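You operate a simulated robot arm through the tools that you are given. There is no shell and no other tool. Be economical: measure what you need, move in short steps, check, and stop when the job is done.

Carry out the task below with a simulated two-armed robot. There is one attempt and no reset: what you move stays moved.

TASK
Shut the nutrunner down: socket on its peg, arm parked, program off, air off.
Fine: the socket goes on its own peg; the air knob, the jig clamp and the other two sockets stay as they are.

It is judged by the outcome, as a careful person would: the job done as asked, and still so three seconds after it is handed in. It fails if anything else is knocked over, pushed out of place, dropped, spilled or broken.

THE ROBOT
Two 7-joint arms with fingered hands on one trunk, on a base that drives. Base frame: it is fixed to the floor where the robot stands at the start and does not move with it; the origin is under the middle of the robot, x ahead of it, y to its left, z up; the surface under the hand at the start is at about z = 800. Lengths are in mm, angles in degrees, forces in N, time in s.
The left shoulder is at the start at [70, 172, 1402], the right one opposite. Places, roughly: air knob [500, 600, 900]; hinge jig clamp [500, 100, 900]; nutrunner air valve handle [500, 800, 900]; nutrunner program dial [300, 400, 900]; swing arm [800, 100, 1200]. Payload 5 kg a hand.
The TCP of each hand is the grasp point between the finger pads, 43 mm short of the fingertips. In the tool frame z runs along the fingers and y along their closing line. Largest opening 144 mm; the body of the gripper starts 50 mm behind the TCP. The gripper is a hand of 5 fingers: y runs from the thumb to the fingers, the wrist lies at [-21, -124, -221] in the tool frame, and closing takes about 1.5 s.
Orientation is told as [roll, pitch, yaw] about the base's x, y, z axes, in that order, counted from this pose: with the fingers straight down and the wrist toward the robot, the tool's x, y and z point along [0, 1, 0], [1, 0, 0] and [0, 0, -1] of the base frame.

THE INTERFACE
- The arms move only by the tool apply_moves. It takes "left_series", "right_series" or both (then of equal length, played together; a hand with none holds still); each is a list of rows, each a list of 7 numbers: the shift along the base's x, y, z in units of 100 mm (1.0 is 100 mm), then the turn, a rotation vector about the base's x, y, z in units of 120 degrees (1.0 is 120 degrees), then the finger opening in mm, from 0 to 144. In form: [[tx, ty, tz, ax, ay, az, grip], ...]. A call has 1 to 12 rows; each row is the pose to reach, as a shift and turn from the pose commanded when the call began. A call with a number of a shift or a turn outside -1 to 1 is refused whole. Rows are played at 5 a second. More than 50 mm and 8.6 degrees between two rows, or a gripper value outside its range, and nothing of the call is played. Where a pose cannot be reached the arm comes as near as it can. A force on the tool above 90 N (or 10 N above the force at the start of the call, whichever is more), or a blocked arm, ends the call early, and 0.2 s more pass. Each finger travels about 45 mm/s and halts on what it meets, pressing with about 23 N; the grip force reading is that of the motor and also rises with nothing between the fingers. The clock runs only during rows and for 0.2 s after the last one: add rows that repeat a pose to give the fingers time. It gives the time, the measured TCP pose, the force on the tool (base axes), the opening and the grip force at its end, in the units of the frame above (readings bear some noise), with the torque about the TCP (base axes, N m) and any sound that the robot's microphone picked up, and new pictures: "show" is both (left out), scene, wrist or none (wrist: the cameras of the hands that moved).
- Cameras (640 x 400 px; columns grow to the right, rows downward): "scene" is now at [119.6, 51.8, 1631.1]; the picture's right is [0.58, -0.81, 0.00], its down [-0.51, -0.37, -0.78] and it looks along [0.63, 0.45, -0.63] (base axes); focal length 214 px, centre (320, 200). "left" rides on the left gripper at [-86, -109, -168] in its tool frame; the picture's right is [-0.80, -0.28, 0.53], its down [0.54, -0.73, 0.42] and it looks along [0.27, 0.63, 0.73] (tool axes); focal length 275 px, centre (320, 200). "right" rides on the right gripper at [86, -108, -168] in its tool frame; the picture's right is [-0.80, 0.28, -0.53], its down [-0.54, -0.73, 0.42] and it looks along [-0.27, 0.63, 0.73] (tool axes); focal length 275 px, centre (320, 200). There is no depth. A picture from a camera that has moved, and an enlarged one, comes with that camera's place and axes in the base frame and with its lens.
- raise_lower(by): slides the trunk up (or, below 0, down) by that many mm; the arms and the scene camera ride with it, the base frame stays. It gives what a move gives, with no picture.
- steer(legs): drives the robot by 1 to 6 legs, each [ahead, left, turn to the left] in mm, mm and degrees, along the robot's own axes; the way and the turn of a leg run together, so that a leg with both is an arc; at most 1500 mm and 180 degrees a leg. The arms and the cameras ride along, it lands a little off, and it stops where it bumps. It gives what a move gives, and a new picture of the scene camera.
- hand_shape(shape, hand): the hand has 5 fingers and takes this shape, open, in about a second: jaw (thumb against the fingers, like two jaws); tri (thumb and two fingers); tip (a fingertip pinch); poke (one finger out to press); point (the index stretched); flat (the hand flat); cup (the hand cupped); fist (a fist). The gripper value then closes the fingers along that shape, each until it touches; the sizes above hold for jaw. It gives what a move gives, with no picture.
- turn_head(pan, tilt): turns the head with the scene camera to pan (to the left, within 86 degrees either way) and tilt (down, from -29 to 69), counted from straight ahead of the robot. It gives what a move gives, and a new picture of the scene camera.
- inspect(camera, box): a new picture of the part [left, top, right, bottom] of that camera's present view, enlarged. No time passes.
- finish_job(): hands the job in; it is judged then, once.

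Work in short steps. Places have to be worked out from the pictures, the camera data and where the tool is seen: move nearer, look again, correct. Check each grasp and each placing, and mend what went wrong. You have 120 turns and 260 pictures in all, those below and enlarged ones among them. Open the grippers and draw the arms clear of the work before you hand the job in, unless the task says otherwise; then end with one line.

The tools are called as name(argument=value, ...) on one line, values as JSON. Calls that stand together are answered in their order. apply_moves: Moves the arms, as the interface text tells. Its arguments: {"type":"object","properties":{"left_series":{"type":"array","items":{"type":"array","items":{"type":"number"}}},"right_series":{"type":"array","items":{"type":"array","items":{"type":"number"}}},"show":{"type":"string","enum":["both","scene","wrist","none"]}},"required":[]} The other tools are called the same way: raise_lower (by) slides the trunk up or down; hand_shape (shape, hand) gives the hand a shape; steer (legs) drives the base; turn_head (pan, tilt) turns the head that bears the scene camera; inspect (camera, box) takes an enlarged picture of a part of a camera's view; finish_job () hands the job in.

At the start:

```text
time_s: 0.0
left_eef_pos: [426.3, 549.9, 1506.5]
left_ee_rot: [0.1, 0.0, 0.0]
left_ft_force: [-0.4, -0.1, 0.2]
left_torque: [0.04, 0.0, -0.01]
left_width: 143.7
left_finger_force: 0.0
left_shape: jaw
right_eef_pos: [600.8, 30.6, 1489.7]
right_ee_rot: [0.1, 0.0, 0.1]
right_ft_force: [0.1, 0.0, -0.8]
right_torque: [-0.02, -0.02, 0.02]
right_width: 143.8
right_finger_force: 0.0
right_shape: jaw
trunk travel left (down, up): [-500.0, 440.0]
robot x, y, heading: [2.6, -0.1, 0.1]
head pan, tilt: [35.7, 39.1]
```

scene: 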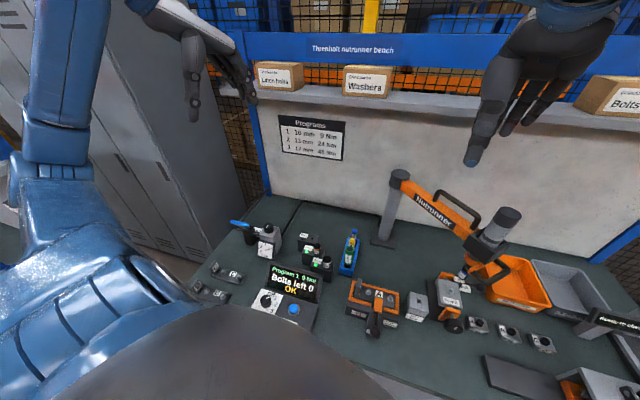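
right: 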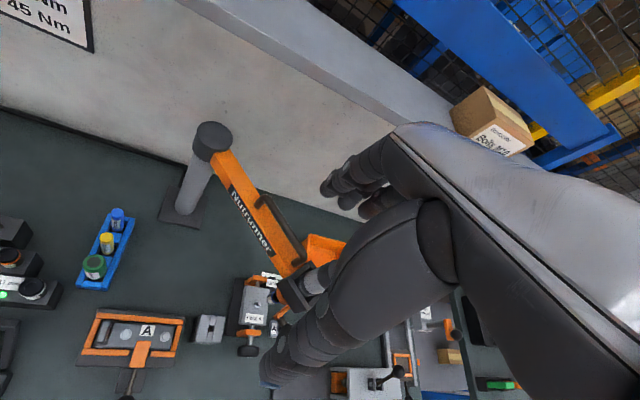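
left: 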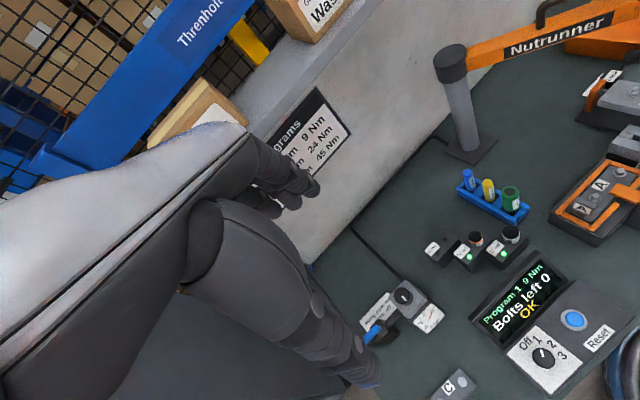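

I start by enlarging the scene to identify the parts.

inspect(camera="scene", box=[180, 200, 380, 325])

inspect(camera="scene", box=[360, 160, 600, 360])

inspect(camera="left", box=[320, 150, 640, 400])

inspect(camera="right", box=[0, 180, 400, 400])

```text
3.20 times, centred on (280, 262) of scene
camera zoom: at [119.6, 51.8, 1631.1], right [0.58, -0.81, 0.0], down [-0.51, -0.37, -0.78], along [0.63, 0.45, -0.63], focal length 686 px, centre (448, 0)
```

zoom: 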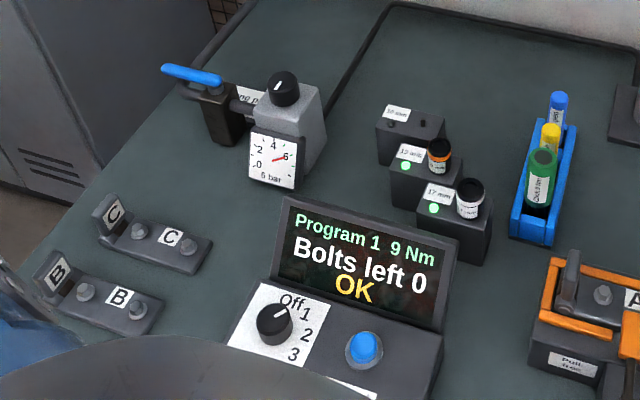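

```text
2.00 times, centred on (480, 260) of scene
camera zoom: at [119.6, 51.8, 1631.1], right [0.58, -0.81, 0.0], down [-0.51, -0.37, -0.78], along [0.63, 0.45, -0.63], focal length 429 px, centre (0, 80)
```

zoom: 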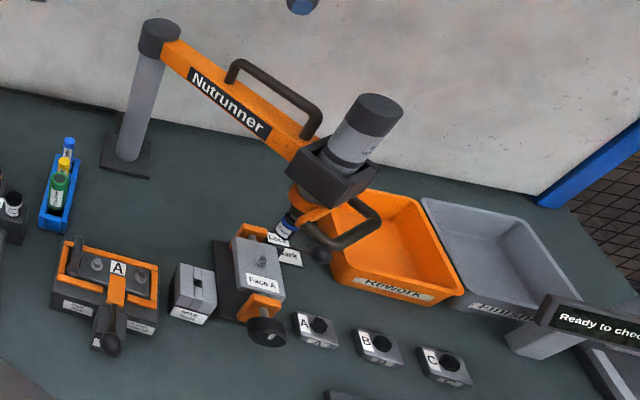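

```text
1.60 times, centred on (480, 275) of left
camera zoom: at [318.6, 466.0, 1674.4], right [-0.28, -0.8, -0.53], down [-0.73, 0.54, -0.42], along [0.63, 0.27, -0.73], focal length 440 px, centre (64, 80)
```

zoom: 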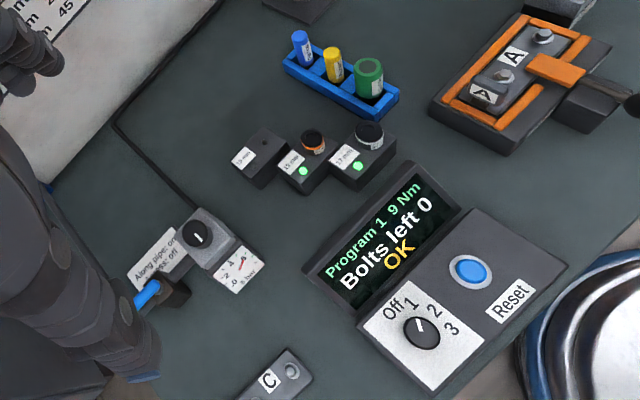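

```text
1.60 times, centred on (200, 290) of right
camera zoom: at [492.4, 118.0, 1656.7], right [0.28, -0.8, 0.53], down [-0.73, -0.54, -0.42], along [0.63, -0.27, -0.73], focal length 440 px, centre (512, 56)
```

zoom: 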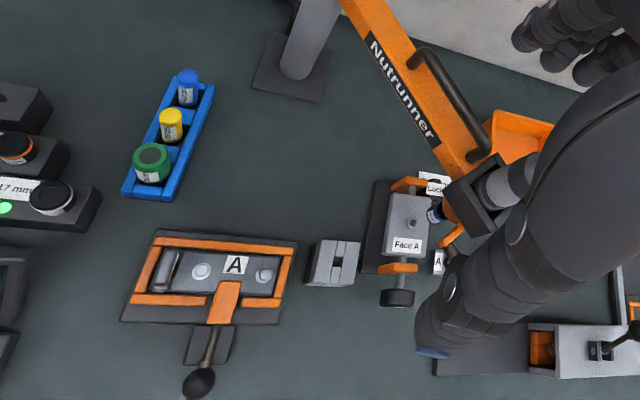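

Next I zoom on the labels near the socket and the valve and pegs.

inspect(camera="scene", box=[440, 240, 540, 302])

inspect(camera="right", box=[200, 250, 320, 360])

inspect(camera="scene", box=[225, 210, 345, 285])

inspect(camera="left", box=[340, 260, 460, 350])

```text
6.40 times, centred on (490, 271) of scene
camera zoom: at [119.6, 51.8, 1631.1], right [0.58, -0.81, 0.0], down [-0.51, -0.37, -0.78], along [0.63, 0.45, -0.63], focal length 1373 px, centre (-768, -254)
```

zoom: 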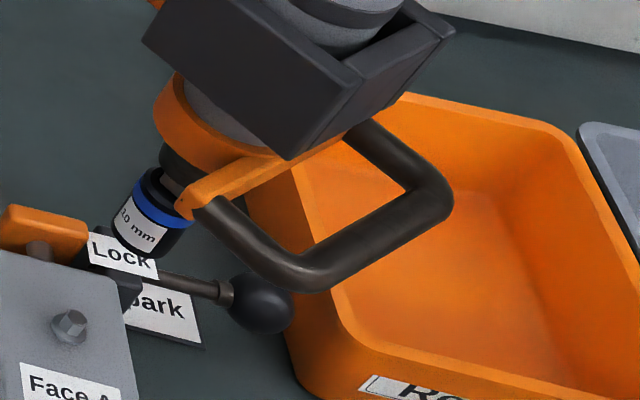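

```text
3.64 times, centred on (260, 305) of right
camera zoom: at [492.4, 118.0, 1656.7], right [0.28, -0.8, 0.53], down [-0.73, -0.54, -0.42], along [0.63, -0.27, -0.73], focal length 1001 px, centre (538, -182)
```

zoom: 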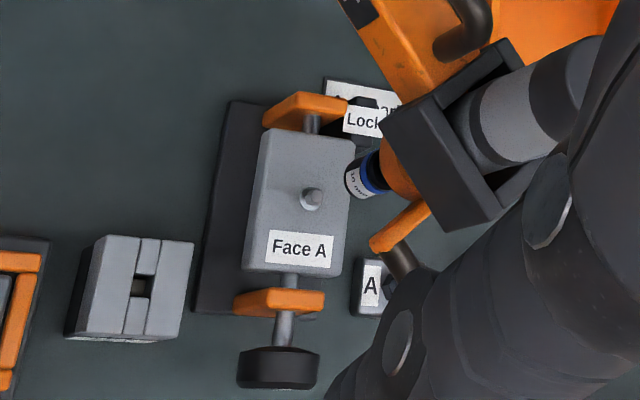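

```text
5.33 times, centred on (285, 248) of scene
camera zoom: at [119.6, 51.8, 1631.1], right [0.58, -0.81, 0.0], down [-0.51, -0.37, -0.78], along [0.63, 0.45, -0.63], focal length 1144 px, centre (507, -53)
```

zoom: 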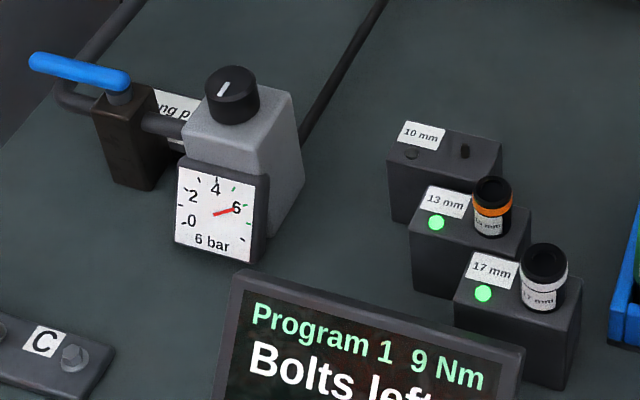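

```text
4.44 times, centred on (400, 305) of left
camera zoom: at [318.6, 466.0, 1674.4], right [-0.28, -0.8, -0.53], down [-0.73, 0.54, -0.42], along [0.63, 0.27, -0.73], focal length 1224 px, centre (-36, -267)
```

zoom: 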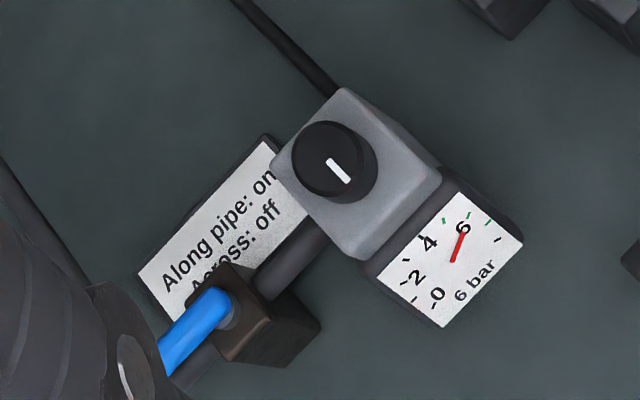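

I turn the head to the right side to look at the park spot and the swing arm.

turn_head(pan=-8, tilt=42)

inspect(camera="scene", box=[220, 130, 480, 320])

```text
time_s: 1.1
left_eef_pos: [426.4, 550.5, 1505.3]
left_ee_rot: [0.0, 0.0, 0.0]
left_ft_force: [0.1, 0.7, 0.3]
left_torque: [-0.01, -0.05, 0.01]
left_width: 143.8
left_finger_force: 0.1
left_shape: jaw
right_eef_pos: [602.5, 32.2, 1488.8]
right_ee_rot: [-0.1, 0.1, 0.0]
right_ft_force: [0.2, -0.6, 0.1]
right_torque: [-0.02, -0.02, -0.02]
right_width: 143.6
right_finger_force: 0.1
right_shape: jaw
trunk travel left (down, up): [-500.0, 440.0]
robot x, y, heading: [-1.7, -0.6, -0.0]
head pan, tilt: [-8.0, 42.0]
camera scene: at [132.9, -9.7, 1626.9], right [-0.14, -0.99, 0.0], down [-0.66, 0.09, -0.74], along [0.74, -0.1, -0.67], focal length 214 px, centre (320, 200)
```

scene: 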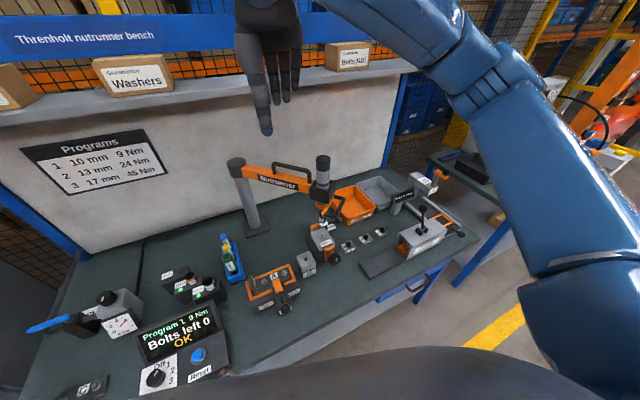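

```text
2.11 times, centred on (350, 225) of scene
camera zoom: at [132.9, -9.7, 1626.9], right [-0.14, -0.99, 0.0], down [-0.66, 0.09, -0.74], along [0.74, -0.1, -0.67], focal length 452 px, centre (257, 147)
```

zoom: 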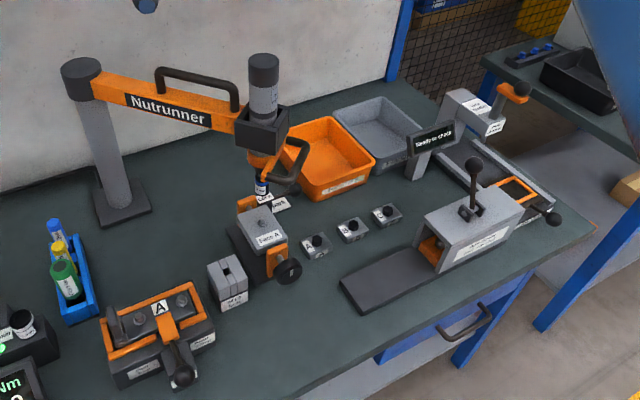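

The tool hangs at about (703, -95), and the socket is near z 1005. A "Park" label sits at about (840, -163). I'll drive right so the right wrist camera can look closer.

steer(legs=[[0, -260, 0]])

apply_moves(right_series=[[0, 0, -0.5, 0, 0, 0, 144], [0, 0, -1, 0, 0, 0, 144]], show="none")

apply_moves(right_series=[[0, 0, -0.5, 0, 0, 0, 144], [0, 0, -1, 0, 0, 0, 144]], show="wrist")

inspect(camera="scene", box=[240, 100, 480, 300])

```text
time_s: 3.0
left_eef_pos: [427.6, 290.3, 1505.2]
left_ee_rot: [0.0, 0.0, -0.1]
left_ft_force: [0.5, 0.2, -0.9]
left_torque: [-0.06, -0.02, 0.0]
left_width: 143.5
left_finger_force: 0.0
left_shape: jaw
right_eef_pos: [600.9, -228.4, 1489.2]
right_ee_rot: [-0.1, 0.0, 0.0]
right_ft_force: [-0.5, 0.6, 0.1]
right_torque: [-0.03, 0.0, -0.03]
right_width: 143.7
right_finger_force: 0.1
right_shape: jaw
trunk travel left (down, up): [-500.0, 440.0]
robot x, y, heading: [-0.7, -260.4, -0.0]
head pan, tilt: [-8.0, 42.0]
camera scene: at [132.8, -269.9, 1626.8], right [-0.14, -0.99, 0.0], down [-0.66, 0.09, -0.74], along [0.74, -0.1, -0.67], focal length 214 px, centre (320, 200)
```

scene: 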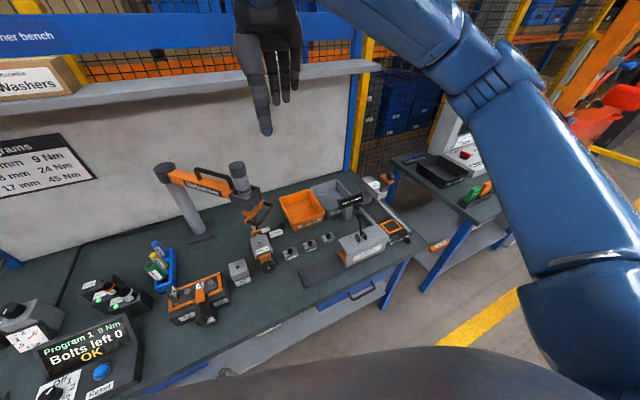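

```text
time_s: 3.6
left_eef_pos: [430.2, 290.5, 1504.8]
left_ee_rot: [-0.1, 0.1, 0.1]
left_ft_force: [1.0, -0.1, 0.3]
left_torque: [-0.02, 0.02, -0.03]
left_width: 143.7
left_finger_force: 0.0
left_shape: jaw
right_eef_pos: [601.5, -228.0, 1388.2]
right_ee_rot: [0.0, 0.0, 0.1]
right_ft_force: [0.4, 0.2, 0.3]
right_torque: [0.0, 0.03, 0.06]
right_width: 143.6
right_finger_force: 0.0
right_shape: jaw
trunk travel left (down, up): [-500.0, 440.0]
robot x, y, heading: [3.7, -261.4, -0.1]
head pan, tilt: [-8.0, 42.0]
```

```text
time_s: 4.2
left_eef_pos: [430.8, 287.9, 1505.8]
left_ee_rot: [0.0, 0.1, -0.1]
left_ft_force: [0.5, 0.7, 0.4]
left_torque: [-0.03, 0.02, -0.03]
left_width: 143.7
left_finger_force: 0.1
left_shape: jaw
right_eef_pos: [602.9, -231.9, 1286.5]
right_ee_rot: [0.1, 0.0, -0.2]
right_ft_force: [0.8, -0.4, -0.1]
right_torque: [0.01, 0.04, 0.03]
right_width: 143.6
right_finger_force: 0.1
right_shape: jaw
trunk travel left (down, up): [-500.0, 440.0]
robot x, y, heading: [2.4, -264.2, -0.2]
head pan, tilt: [-8.0, 42.0]
camera right: at [494.5, -145.6, 1453.6], right [0.28, -0.8, 0.53], down [-0.73, -0.54, -0.42], along [0.63, -0.27, -0.73], focal length 275 px, centre (320, 200)
```

right: 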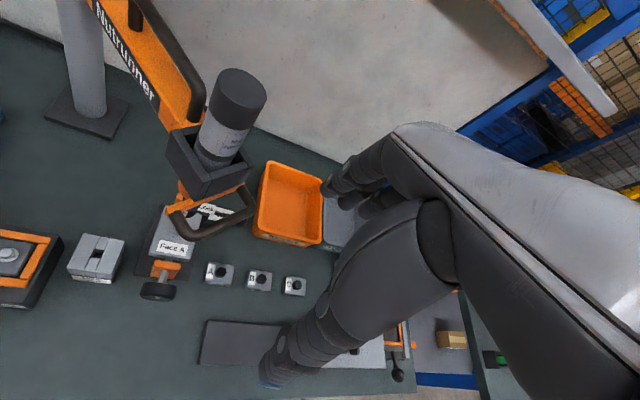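

```text
2.00 times, centred on (360, 200) of scene
camera zoom: at [135.6, -272.7, 1626.8], right [-0.14, -0.99, 0.0], down [-0.66, 0.09, -0.74], along [0.73, -0.1, -0.67], focal length 429 px, centre (240, 200)
```

zoom: 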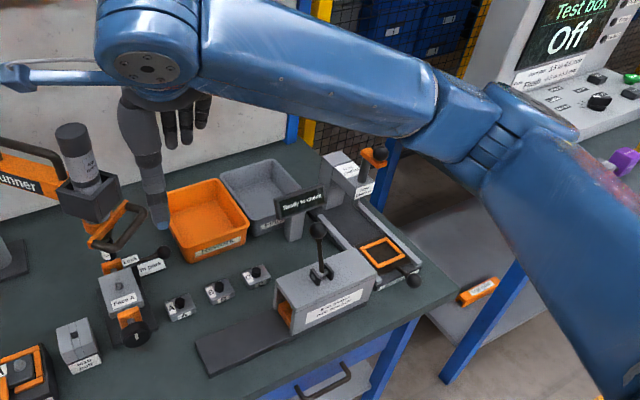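

inspect(camera="scene", box=[250, 195, 350, 290])

inspect(camera="right", box=[100, 120, 270, 310])

```text
4.21 times, centred on (300, 242) of scene
camera zoom: at [135.6, -272.7, 1626.8], right [-0.14, -0.99, 0.0], down [-0.66, 0.09, -0.74], along [0.73, -0.1, -0.67], focal length 903 px, centre (404, 21)
```

zoom: 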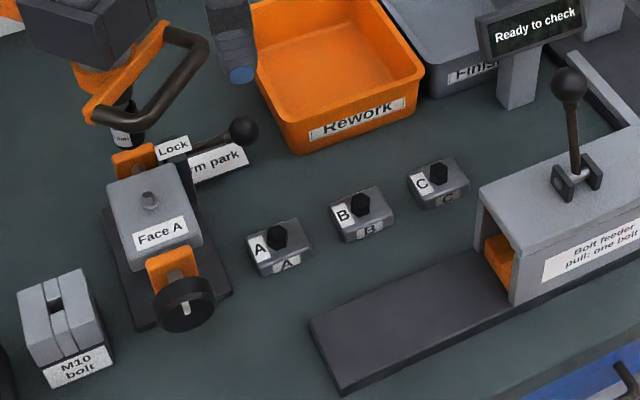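

```text
2.11 times, centred on (185, 215) of right
camera zoom: at [494.5, -145.6, 1453.6], right [0.28, -0.8, 0.53], down [-0.73, -0.54, -0.42], along [0.63, -0.27, -0.73], focal length 580 px, centre (604, 168)
```

zoom: 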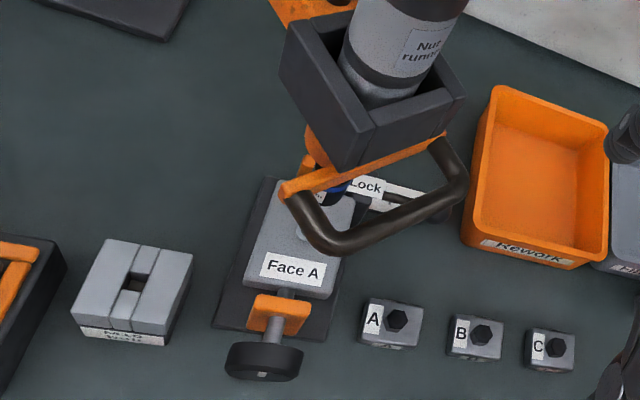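

The lettering reads "Arm park". I need to see whether there's a cradle behind the Face A jig, so I move the right wrist camera forward to look down on it.

apply_moves(right_series=[[0.5, -0.2, 0, 0, 0, 0, 144], [1, -0.4, 0, 0, 0, 0, 144]], show="none")

apply_moves(right_series=[[0.4, 0, 0, 0, 0, 0, 144], [0.8, 0, 0, 0, 0, 0, 144]], show="wrist")

inspect(camera="right", box=[0, 160, 240, 400])

```text
refused: row 1 steps farther than a row can; nothing moved
```

```text
time_s: 4.8
left_eef_pos: [431.2, 288.0, 1504.1]
left_ee_rot: [-0.1, 0.0, -0.1]
left_ft_force: [1.0, 0.1, -0.7]
left_torque: [0.02, 0.08, -0.03]
left_width: 143.5
left_finger_force: 0.0
left_shape: jaw
right_eef_pos: [683.6, -231.4, 1284.3]
right_ee_rot: [0.0, 0.2, 0.1]
right_ft_force: [0.7, 0.6, 0.2]
right_torque: [0.02, 0.09, 0.01]
right_width: 144.1
right_finger_force: 0.0
right_shape: jaw
trunk travel left (down, up): [-500.0, 440.0]
robot x, y, heading: [-1.3, -259.7, -0.2]
head pan, tilt: [-8.0, 42.0]
camera right: at [574.8, -146.0, 1451.7], right [0.28, -0.8, 0.53], down [-0.73, -0.54, -0.42], along [0.62, -0.27, -0.73], focal length 275 px, centre (320, 200)
```

right: 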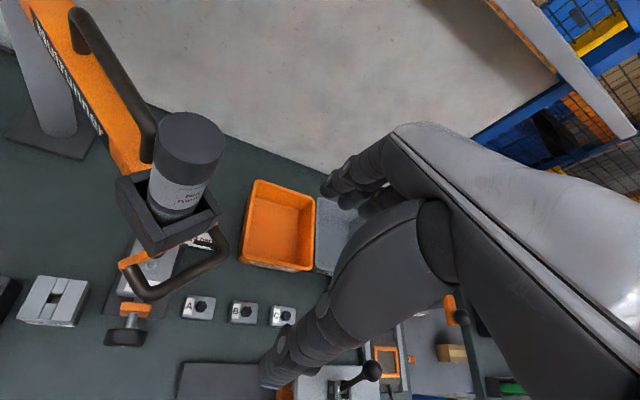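

```text
1.67 times, centred on (120, 280) of right
camera zoom: at [574.8, -146.0, 1451.7], right [0.28, -0.8, 0.53], down [-0.73, -0.54, -0.42], along [0.62, -0.27, -0.73], focal length 459 px, centre (653, 67)
```

zoom: 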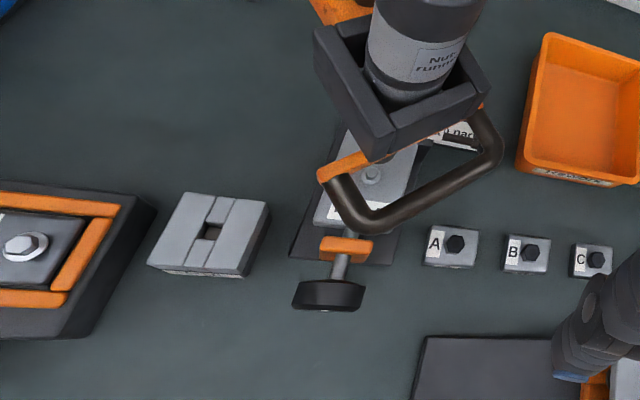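

The tool hides the spot, so I move further forward and right and look back at it.

apply_moves(right_series=[[0.3, -0.3, 0, 0, 0, 0, 144], [0.6, -0.6, 0, 0, 0, 0, 144], [0.9, -0.9, 0, 0, 0, 0, 144]], show="wrist")

inspect(camera="right", box=[0, 150, 240, 400])

```text
time_s: 5.6
left_eef_pos: [427.0, 287.0, 1505.7]
left_ee_rot: [-0.1, 0.0, 0.0]
left_ft_force: [-0.1, -1.0, -0.7]
left_torque: [0.02, 0.02, -0.01]
left_width: 143.6
left_finger_force: 0.1
left_shape: jaw
right_eef_pos: [770.3, -321.7, 1288.5]
right_ee_rot: [0.0, 0.1, 0.0]
right_ft_force: [0.3, 0.0, 0.9]
right_torque: [0.03, 0.0, 0.03]
right_width: 144.2
right_finger_force: 0.1
right_shape: jaw
trunk travel left (down, up): [-500.0, 440.0]
robot x, y, heading: [0.5, -264.5, -0.1]
head pan, tilt: [-8.0, 42.0]
camera right: at [661.3, -235.0, 1455.4], right [0.28, -0.8, 0.53], down [-0.73, -0.54, -0.42], along [0.63, -0.27, -0.73], focal length 275 px, centre (320, 200)
```

right: 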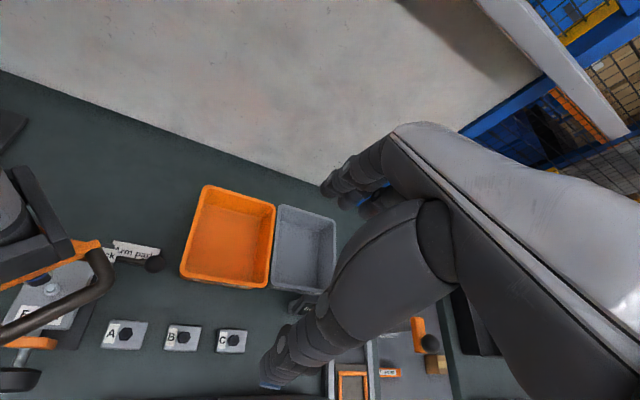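

```text
1.60 times, centred on (120, 275) of right
camera zoom: at [661.3, -235.0, 1455.4], right [0.28, -0.8, 0.53], down [-0.73, -0.54, -0.42], along [0.63, -0.27, -0.73], focal length 440 px, centre (640, 80)
```

zoom: 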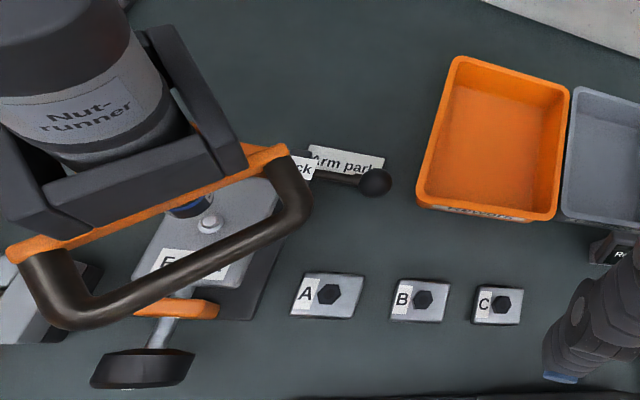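

inspect(camera="right", box=[60, 200, 180, 290])

inspect(camera="scene", box=[240, 150, 320, 270])

inspect(camera="left", box=[320, 0, 640, 400])

```text
4.44 times, centred on (120, 245) of right
camera zoom: at [661.3, -235.0, 1455.4], right [0.28, -0.8, 0.53], down [-0.73, -0.54, -0.42], along [0.63, -0.27, -0.73], focal length 1224 px, centre (1209, 0)
```

zoom: 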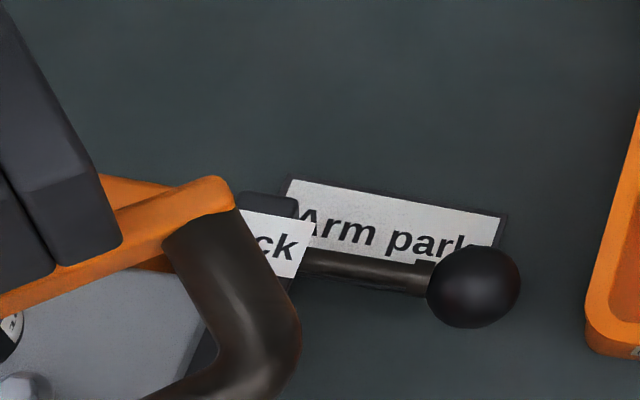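

```text
3.33 times, centred on (280, 210) of scene
camera zoom: at [132.8, -273.3, 1626.9], right [-0.14, -0.99, 0.0], down [-0.66, 0.09, -0.74], along [0.74, -0.1, -0.67], focal length 715 px, centre (453, 167)
```

zoom: 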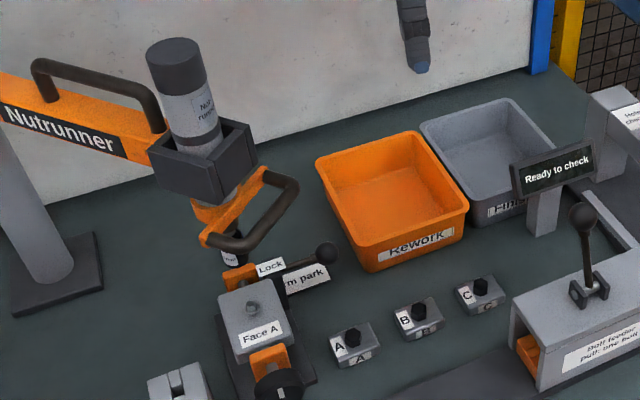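

```text
1.00 times, centred on (480, 200) of left (not enlarged: the box is as wide or as high as the picture)
camera zoom: at [318.6, 202.6, 1674.7], right [-0.28, -0.8, -0.53], down [-0.73, 0.54, -0.42], along [0.63, 0.27, -0.73], focal length 275 px, centre (160, 200)
```

zoom: 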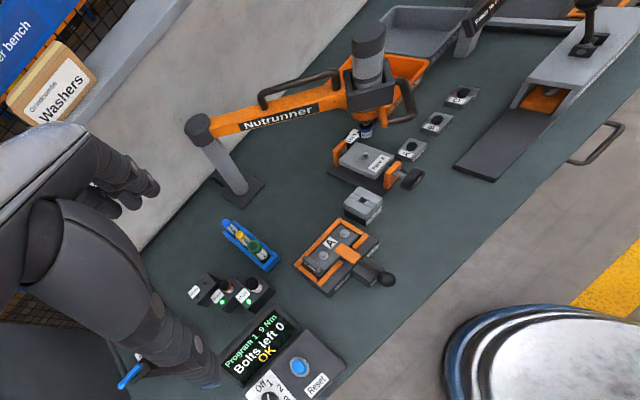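

The "Arm park" label lies flat on the bench, under the tool's arc (about 22° of swing toward the wall). The bench is turned about 18° to my frame. I plan to take the socket with the left hand from front-left, with the fingers 30° below horizontal. I reorient the left hand up high and withdraw the right.

apply_moves(left_series=[[0.1, -0.1, -0.1, -0.045, -0.026, 0.045, 144], [0.2, -0.2, -0.2, -0.091, -0.052, 0.089, 144], [0.3, -0.3, -0.3, -0.136, -0.077, 0.134, 144], [0.4, -0.4, -0.4, -0.181, -0.103, 0.179, 144], [0.5, -0.5, -0.5, -0.227, -0.129, 0.224, 144], [0.5, -0.6, -0.6, -0.272, -0.155, 0.268, 144], [0.5, -0.7, -0.7, -0.317, -0.181, 0.313, 144], [0.5, -0.8, -0.8, -0.362, -0.206, 0.358, 144], [0.5, -0.9, -0.9, -0.408, -0.232, 0.402, 144], [0.5, -1.0, -1.0, -0.453, -0.258, 0.447, 144]], right_series=[[-0.1, -0.1, 0, 0, 0, 0, 144], [-0.2, -0.2, 0, 0, 0, 0, 144], [-0.3, -0.3, 0, 0, 0, 0, 144], [-0.4, -0.4, 0, 0, 0, 0, 144], [-0.5, -0.5, 0, 0, 0, 0, 144], [-0.6, -0.6, 0, 0, 0, 0, 144], [-0.7, -0.7, 0, 0, 0, 0, 144], [-0.8, -0.8, 0, 0, 0, 0, 144], [-0.9, -0.9, 0, 0, 0, 0, 144], [-1, -1, 0, 0, 0, 0, 144]], show="scene")

apply_moves(left_series=[[0.25, -0.25, -0.25, 0, 0, 0, 144], [0.5, -0.5, -0.5, 0, 0, 0, 144], [0.5, -0.75, -0.75, 0, 0, 0, 144], [0.5, -1.0, -1.0, 0, 0, 0, 144]], right_series=[[-0.25, 0, 0, 0, 0, 0, 144], [-0.5, 0, 0, 0, 0, 0, 144], [-0.75, 0, 0, 0, 0, 0, 144], [-1, 0, 0, 0, 0, 0, 144]], show="both")

```text
time_s: 7.8
left_eef_pos: [522.1, 240.5, 1431.0]
left_ee_rot: [-60.1, 0.0, 59.4]
left_ft_force: [-0.2, 0.1, 0.2]
left_torque: [-0.03, -0.02, 0.05]
left_width: 144.0
left_finger_force: 0.1
left_shape: jaw
left hand out of reach, approached as far as the arm can: row 8, 9, 10
right_eef_pos: [670.4, -422.0, 1287.2]
right_ee_rot: [0.0, 0.0, -0.1]
right_ft_force: [0.1, -0.4, 0.9]
right_torque: [-0.01, 0.0, 0.02]
right_width: 143.6
right_finger_force: 0.1
right_shape: jaw
trunk travel left (down, up): [-500.0, 440.0]
robot x, y, heading: [0.1, -261.4, -0.2]
head pan, tilt: [-8.0, 42.0]
camera scene: at [133.0, -273.6, 1626.9], right [-0.14, -0.99, 0.0], down [-0.66, 0.09, -0.74], along [0.74, -0.1, -0.67], focal length 214 px, centre (320, 200)
```

scene: 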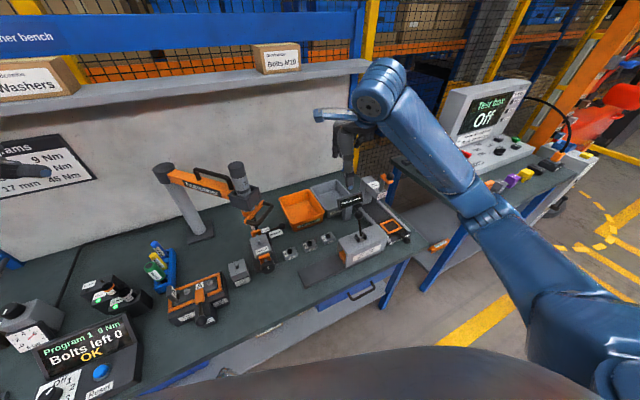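

```text
time_s: 8.8
left_eef_pos: [611.4, 163.0, 1337.8]
left_ee_rot: [-60.0, -0.1, 59.2]
left_ft_force: [-0.2, -0.1, -0.1]
left_torque: [0.05, 0.02, 0.02]
left_width: 143.4
left_finger_force: 0.0
left_shape: jaw
left hand out of reach, approached as far as the arm can: row 1, 2, 3, 4
right_eef_pos: [569.0, -421.8, 1289.3]
right_ee_rot: [0.0, 0.0, 0.0]
right_ft_force: [-0.5, 0.5, -0.2]
right_torque: [-0.01, -0.01, 0.01]
right_width: 143.8
right_finger_force: 0.0
right_shape: jaw
trunk travel left (down, up): [-500.0, 440.0]
robot x, y, heading: [0.4, -262.1, 0.2]
head pan, tilt: [-8.0, 42.0]
camera scene: at [132.3, -273.4, 1627.0], right [-0.14, -0.99, 0.0], down [-0.66, 0.09, -0.74], along [0.74, -0.1, -0.67], focal length 214 px, centre (320, 200)
camera right: at [460.5, -335.2, 1456.2], right [0.28, -0.8, 0.53], down [-0.73, -0.54, -0.42], along [0.63, -0.27, -0.73], focal length 275 px, centre (320, 200)
camera left: at [467.4, 122.3, 1497.2], right [0.59, -0.68, 0.42], down [-0.29, -0.67, -0.68], along [0.75, 0.28, -0.6], focal length 275 px, centre (320, 200)
```

scene: 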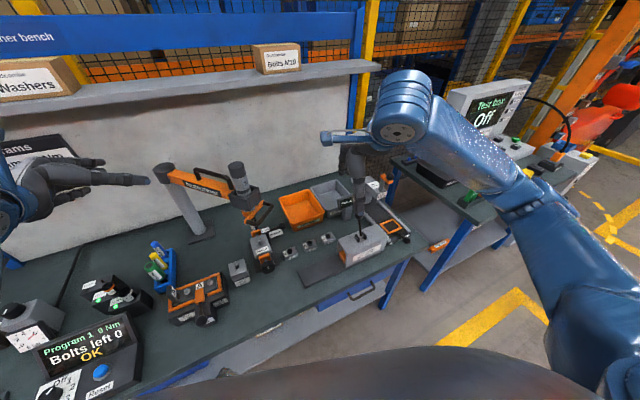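
right: 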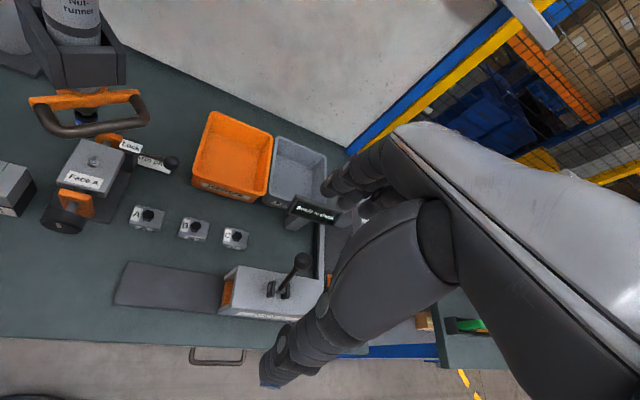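
left: 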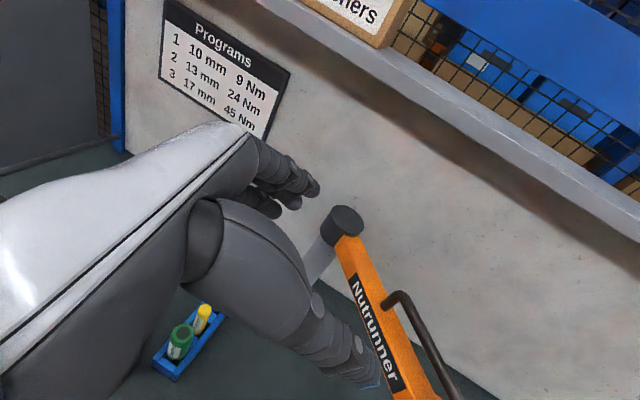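

The left hand reached the right orientation, though it's further out than I commanded because it was too near the shoulder. I continue down towards the pre-grasp at about (585, -20, 1080).

apply_moves(left_series=[[-0.05, -0.2, -0.4, 0, 0, 0, 144], [-0.1, -0.4, -0.8, 0, 0, 0, 144], [-0.1, -0.5, -1.0, 0, 0, 0, 144]], show="none")

apply_moves(left_series=[[0, -0.2, -0.4, 0, 0, 0, 144], [0, -0.4, -0.8, 0, 0, 0, 144], [0, -0.5, -1.0, 0, 0, 0, 144]], show="both")

```text
time_s: 9.6
left_eef_pos: [622.2, 122.2, 1233.8]
left_ee_rot: [-60.2, -0.1, 59.3]
left_ft_force: [0.4, -0.3, 1.0]
left_torque: [0.0, 0.03, 0.0]
left_width: 143.7
left_finger_force: 0.0
left_shape: jaw
left hand out of reach, approached as far as the arm can: row 1, 2, 3
right_eef_pos: [569.3, -421.2, 1287.8]
right_ee_rot: [0.0, 0.0, -0.1]
right_ft_force: [-0.5, 0.3, -0.4]
right_torque: [0.01, -0.02, 0.02]
right_width: 143.9
right_finger_force: 0.0
right_shape: jaw
trunk travel left (down, up): [-500.0, 440.0]
robot x, y, heading: [1.2, -262.6, -0.2]
head pan, tilt: [-8.0, 42.0]
```

```text
time_s: 10.4
left_eef_pos: [623.3, 71.2, 1131.8]
left_ee_rot: [-60.0, 0.0, 59.2]
left_ft_force: [0.1, 0.3, 0.2]
left_torque: [-0.01, -0.04, -0.01]
left_width: 144.0
left_finger_force: 0.1
left_shape: jaw
right_eef_pos: [569.8, -421.1, 1288.7]
right_ee_rot: [0.0, -0.1, 0.0]
right_ft_force: [-0.5, -0.3, 0.7]
right_torque: [-0.02, 0.0, -0.02]
right_width: 143.8
right_finger_force: 0.1
right_shape: jaw
trunk travel left (down, up): [-500.0, 440.0]
robot x, y, heading: [-1.3, -263.6, 0.2]
head pan, tilt: [-8.0, 42.0]
camera scene: at [132.6, -272.4, 1627.0], right [-0.14, -0.99, 0.0], down [-0.66, 0.09, -0.74], along [0.74, -0.1, -0.67], focal length 214 px, centre (320, 200)
camera left: at [480.0, 31.0, 1291.5], right [0.6, -0.68, 0.42], down [-0.29, -0.67, -0.68], along [0.75, 0.28, -0.6], focal length 275 px, centre (320, 200)
```

scene: 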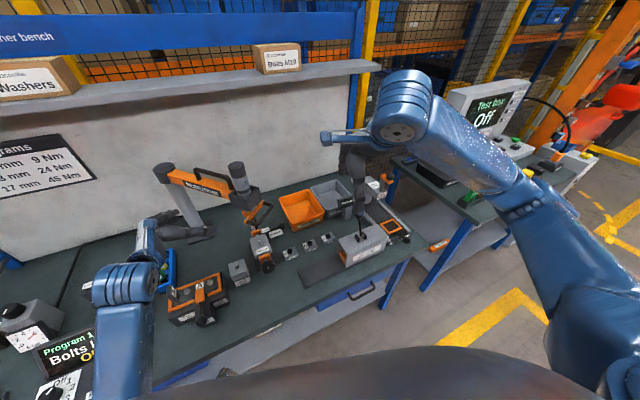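
left: 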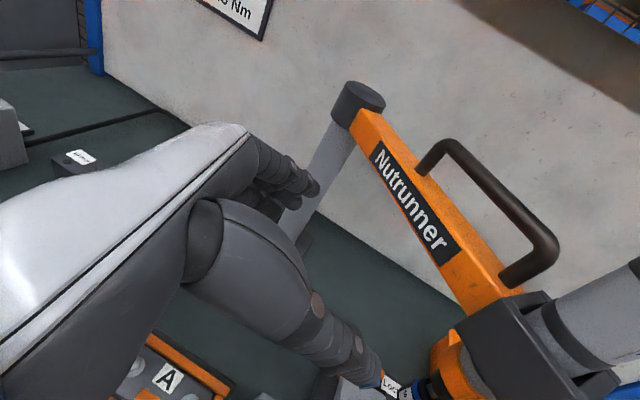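

Now within reach. I move closer to the pre-grasp along the approach line and look for the socket.

apply_moves(left_series=[[-0.2, -0.15, -0.3, 0, 0, 0, 144], [-0.4, -0.35, -0.6, 0, 0, 0, 144], [-0.45, -0.6, -0.8, 0, 0, 0, 144]], show="both")

inspect(camera="left", box=[320, 200, 640, 400])

inspect(camera="scene", box=[160, 150, 320, 280])

```text
time_s: 11.2
left_eef_pos: [580.7, 24.7, 1047.1]
left_ee_rot: [-60.3, 0.3, 59.3]
left_ft_force: [0.2, 1.4, -1.4]
left_torque: [-0.11, -0.1, -0.12]
left_width: 144.0
left_finger_force: 0.1
left_shape: jaw
right_eef_pos: [572.1, -405.1, 1287.2]
right_ee_rot: [-0.6, 0.1, 0.1]
right_ft_force: [1.2, 2.7, -0.6]
right_torque: [-0.26, 0.01, 0.0]
right_width: 143.9
right_finger_force: 0.0
right_shape: jaw
trunk travel left (down, up): [-500.0, 440.0]
robot x, y, heading: [-0.0, -264.3, -0.0]
head pan, tilt: [-8.0, 42.0]
camera scene: at [137.0, -254.4, 1625.3], right [-0.14, -0.99, 0.01], down [-0.66, 0.08, -0.74], along [0.73, -0.11, -0.67], focal length 214 px, centre (320, 200)
camera left: at [437.5, -14.8, 1206.2], right [0.6, -0.68, 0.43], down [-0.29, -0.68, -0.68], along [0.75, 0.28, -0.6], focal length 275 px, centre (320, 200)
```

scene: 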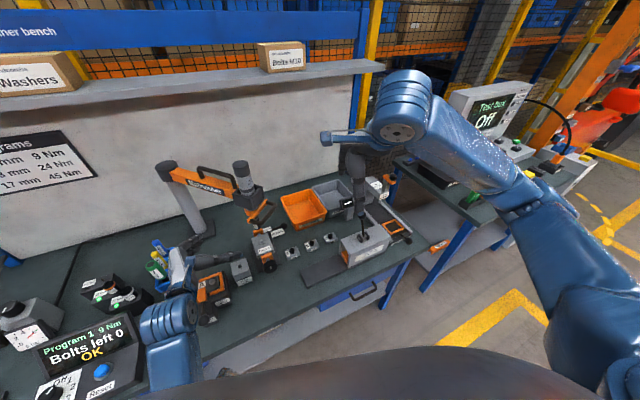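
left: 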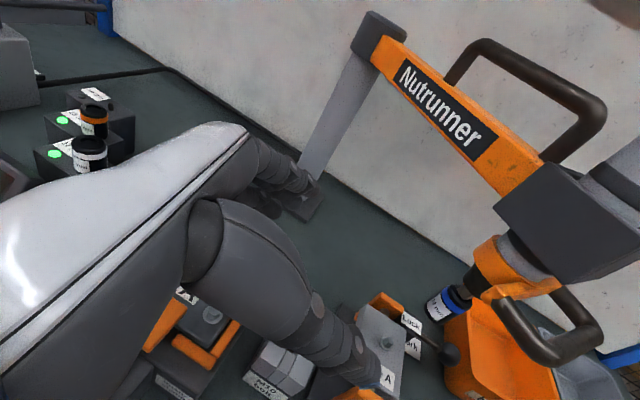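

```text
2.00 times, centred on (480, 300) of left
camera zoom: at [437.5, -14.8, 1206.2], right [0.6, -0.68, 0.43], down [-0.29, -0.68, -0.68], along [0.75, 0.28, -0.6], focal length 551 px, centre (0, 0)
```

zoom: 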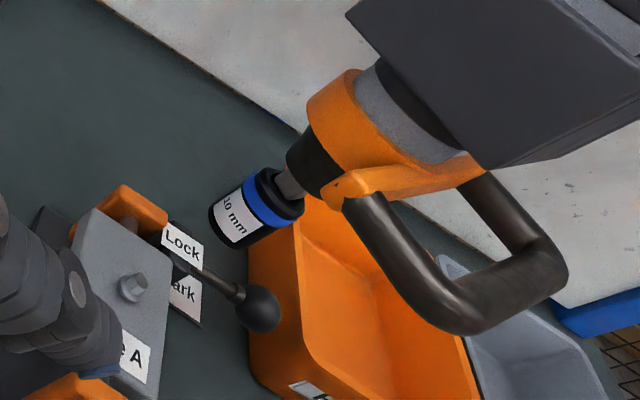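

```text
3.08 times, centred on (240, 215) of scene
camera zoom: at [137.0, -254.4, 1625.3], right [-0.14, -0.99, 0.01], down [-0.66, 0.08, -0.74], along [0.73, -0.11, -0.67], focal length 660 px, centre (566, 154)
```

zoom: 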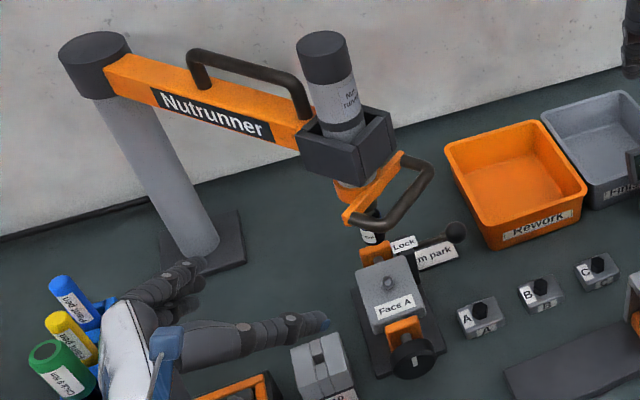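

The trunk reading shifted about 17 mm sideways. I hold still for a moment to see whether it's sway or contact.

apply_moves(left_series=[[0, 0, 0, 0, 0, 0, 144], [0, 0, 0, 0, 0, 0, 144]], show="scene")

inspect(camera="scene", box=[40, 200, 280, 400])

```text
time_s: 11.8
left_eef_pos: [581.3, 20.7, 1048.1]
left_ee_rot: [-60.0, 0.1, 59.2]
left_ft_force: [0.2, -0.3, 0.6]
left_torque: [0.01, 0.01, -0.02]
left_width: 144.1
left_finger_force: 0.1
left_shape: jaw
right_eef_pos: [573.0, -409.6, 1287.4]
right_ee_rot: [-0.6, 0.2, 0.1]
right_ft_force: [0.8, 0.5, 0.0]
right_torque: [-0.02, 0.03, -0.01]
right_width: 143.8
right_finger_force: 0.0
right_shape: jaw
trunk travel left (down, up): [-500.0, 440.0]
robot x, y, heading: [0.6, -264.9, 0.3]
head pan, tilt: [-8.0, 42.0]
camera scene: at [136.3, -258.6, 1626.2], right [-0.14, -0.99, 0.01], down [-0.66, 0.09, -0.74], along [0.73, -0.11, -0.67], focal length 214 px, centre (320, 200)
```

scene: 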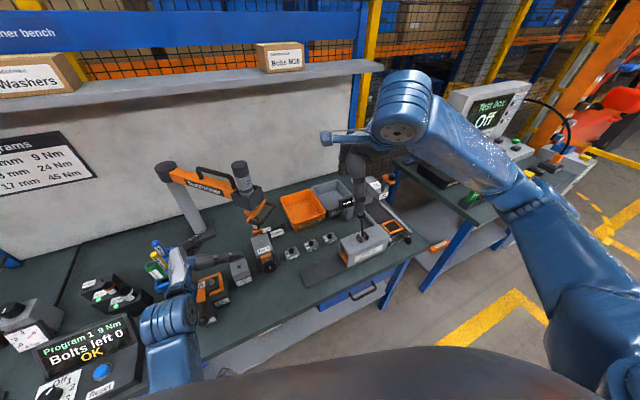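

```text
2.00 times, centred on (160, 300) of scene
camera zoom: at [136.3, -258.6, 1626.2], right [-0.14, -0.99, 0.01], down [-0.66, 0.09, -0.74], along [0.73, -0.11, -0.67], focal length 429 px, centre (640, 0)
```

zoom: 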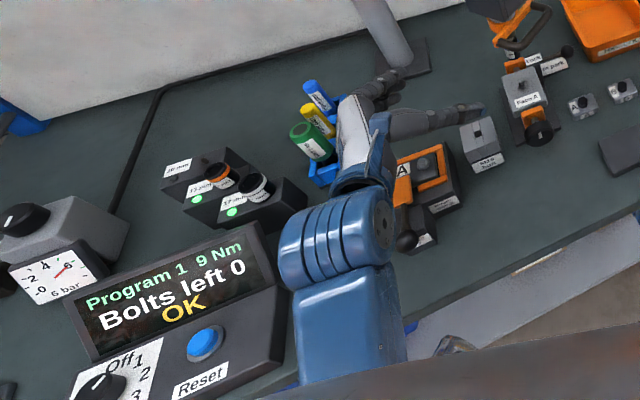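

The trunk stays displaced, so the low left elbow may be touching something. I back off along the same path at once, then raise the trunk so the elbow works higher.

apply_moves(left_series=[[0.05, 0.25, 0.2, 0, 0, 0, 144], [0.25, 0.45, 0.5, 0, 0, 0, 144], [0.45, 0.6, 0.8, 0, 0, 0, 144], [0.45, 0.6, 0.8, 0, 0, 0, 144]], show="scene")

inspect(camera="scene", box=[20, 220, 260, 400])

```text
time_s: 12.8
left_eef_pos: [620.5, 71.5, 1133.5]
left_ee_rot: [-60.1, -0.3, 59.3]
left_ft_force: [-0.4, 0.2, 0.2]
left_torque: [0.01, 0.03, 0.05]
left_width: 143.9
left_finger_force: 0.0
left_shape: jaw
right_eef_pos: [567.9, -421.0, 1289.8]
right_ee_rot: [0.0, 0.1, 0.0]
right_ft_force: [0.1, -0.3, 0.1]
right_torque: [0.03, -0.05, 0.02]
right_width: 144.0
right_finger_force: 0.1
right_shape: jaw
trunk travel left (down, up): [-500.0, 440.0]
robot x, y, heading: [-0.8, -262.9, 0.0]
head pan, tilt: [-8.0, 42.0]
camera scene: at [130.6, -273.2, 1627.1], right [-0.14, -0.99, 0.0], down [-0.66, 0.09, -0.74], along [0.74, -0.1, -0.67], focal length 214 px, centre (320, 200)
```

scene: 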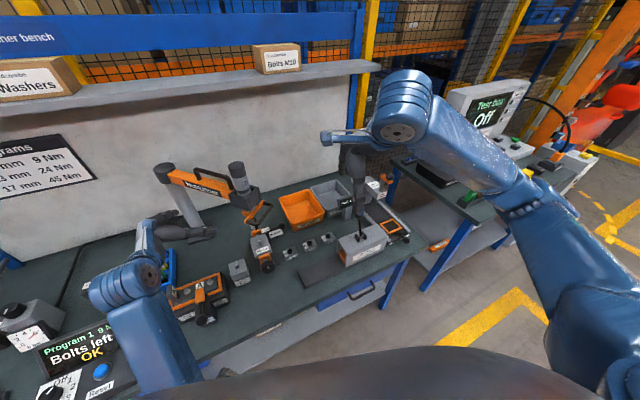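

```text
2.22 times, centred on (140, 310) of scene
camera zoom: at [130.6, -273.2, 1627.1], right [-0.14, -0.99, 0.0], down [-0.66, 0.09, -0.74], along [0.74, -0.1, -0.67], focal length 477 px, centre (720, -44)
```

zoom: 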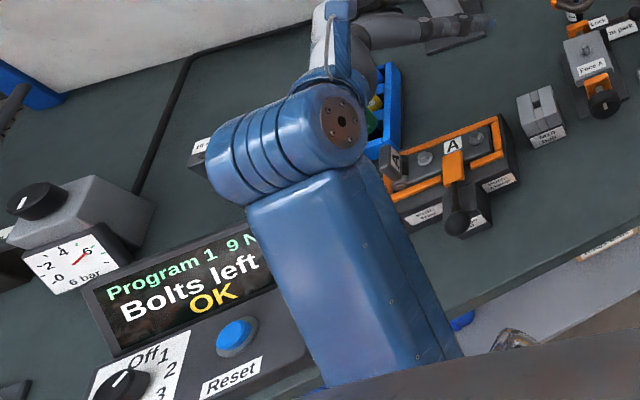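

Nothing appears displaced and the trunk is back in place. I raise the trunk 300 mm for elbow clearance.

raise_lower(by=300)

apply_moves(left_series=[[0, 0, -0.5, 0, 0, 0, 144], [0, 0, -1, 0, 0, 0, 144]], show="none")

apply_moves(left_series=[[0, 0, -0.5, 0, 0, 0, 144], [0, 0, -1, 0, 0, 0, 144]], show="none")

apply_moves(left_series=[[0, 0, -0.5, 0, 0, 0, 144], [0, 0, -1, 0, 0, 0, 144]], show="both")

```text
time_s: 15.8
left_eef_pos: [622.3, 72.4, 1433.4]
left_ee_rot: [-60.0, 0.0, 59.3]
left_ft_force: [-0.2, 0.1, 0.5]
left_torque: [0.02, 0.01, -0.01]
left_width: 144.0
left_finger_force: 0.1
left_shape: jaw
right_eef_pos: [569.0, -420.9, 1588.8]
right_ee_rot: [-0.1, 0.1, -0.1]
right_ft_force: [0.3, -0.7, 0.7]
right_torque: [0.02, 0.01, 0.03]
right_width: 144.0
right_finger_force: 0.0
right_shape: jaw
trunk travel left (down, up): [-800.0, 140.0]
robot x, y, heading: [3.4, -263.2, 0.2]
head pan, tilt: [-8.0, 42.0]
```

```text
time_s: 16.4
left_eef_pos: [629.8, 86.4, 1348.6]
left_ee_rot: [-59.8, -2.8, 59.2]
left_ft_force: [-0.6, -0.8, 0.3]
left_torque: [0.01, 0.0, -0.01]
left_width: 144.0
left_finger_force: 0.1
left_shape: jaw
right_eef_pos: [568.9, -420.0, 1589.0]
right_ee_rot: [0.0, 0.0, -0.1]
right_ft_force: [0.0, 0.0, 0.7]
right_torque: [-0.02, 0.0, -0.01]
right_width: 144.0
right_finger_force: 0.0
right_shape: jaw
trunk travel left (down, up): [-800.0, 140.0]
robot x, y, heading: [-1.5, -264.6, 0.2]
head pan, tilt: [-8.0, 42.0]
```

```text
time_s: 17.2
left_eef_pos: [631.9, 97.2, 1249.9]
left_ee_rot: [-59.0, -4.1, 58.7]
left_ft_force: [-0.2, 0.5, -0.9]
left_torque: [0.02, 0.0, 0.0]
left_width: 143.9
left_finger_force: 0.0
left_shape: jaw
right_eef_pos: [570.8, -421.1, 1588.8]
right_ee_rot: [0.1, 0.1, 0.0]
right_ft_force: [0.5, 0.2, -0.7]
right_torque: [0.0, 0.02, 0.01]
right_width: 143.8
right_finger_force: 0.1
right_shape: jaw
trunk travel left (down, up): [-800.0, 140.0]
robot x, y, heading: [-2.8, -263.7, -0.2]
head pan, tilt: [-8.0, 42.0]
stopped in row 2 (left hand): the arm was blocked; the commanded pose is now the measured one
```

```text
time_s: 17.8
left_eef_pos: [635.1, 96.6, 1149.2]
left_ee_rot: [-59.2, -4.0, 58.7]
left_ft_force: [-0.2, 0.3, -0.7]
left_torque: [-0.01, 0.04, -0.03]
left_width: 143.9
left_finger_force: 0.1
left_shape: jaw
right_eef_pos: [570.5, -419.6, 1587.0]
right_ee_rot: [0.0, -0.1, 0.1]
right_ft_force: [0.2, 0.1, -0.3]
right_torque: [-0.03, 0.02, 0.03]
right_width: 144.0
right_finger_force: 0.0
right_shape: jaw
trunk travel left (down, up): [-800.0, 140.0]
robot x, y, heading: [3.1, -262.8, -0.2]
head pan, tilt: [-8.0, 42.0]
camera scene: at [133.5, -271.4, 1926.9], right [-0.14, -0.99, 0.0], down [-0.66, 0.09, -0.74], along [0.74, -0.1, -0.67], focal length 214 px, centre (320, 200)
camera left: at [487.0, 47.7, 1302.2], right [0.58, -0.72, 0.39], down [-0.28, -0.62, -0.73], along [0.77, 0.31, -0.56], focal length 275 px, centre (320, 200)
```

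scene: 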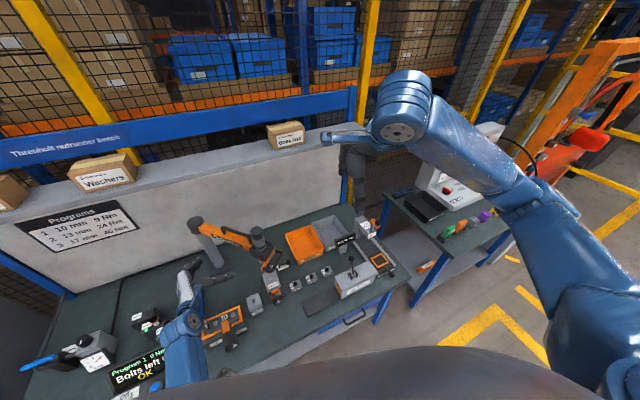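
left: 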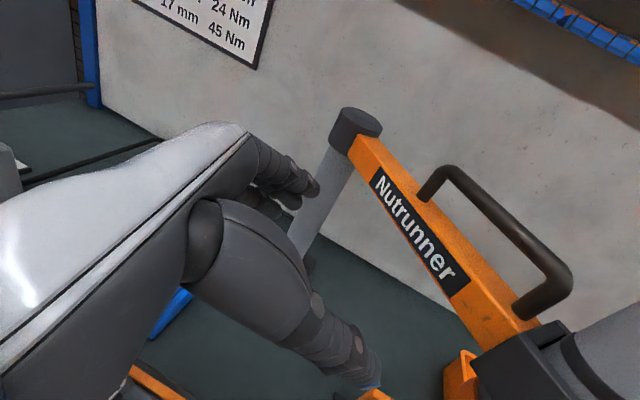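

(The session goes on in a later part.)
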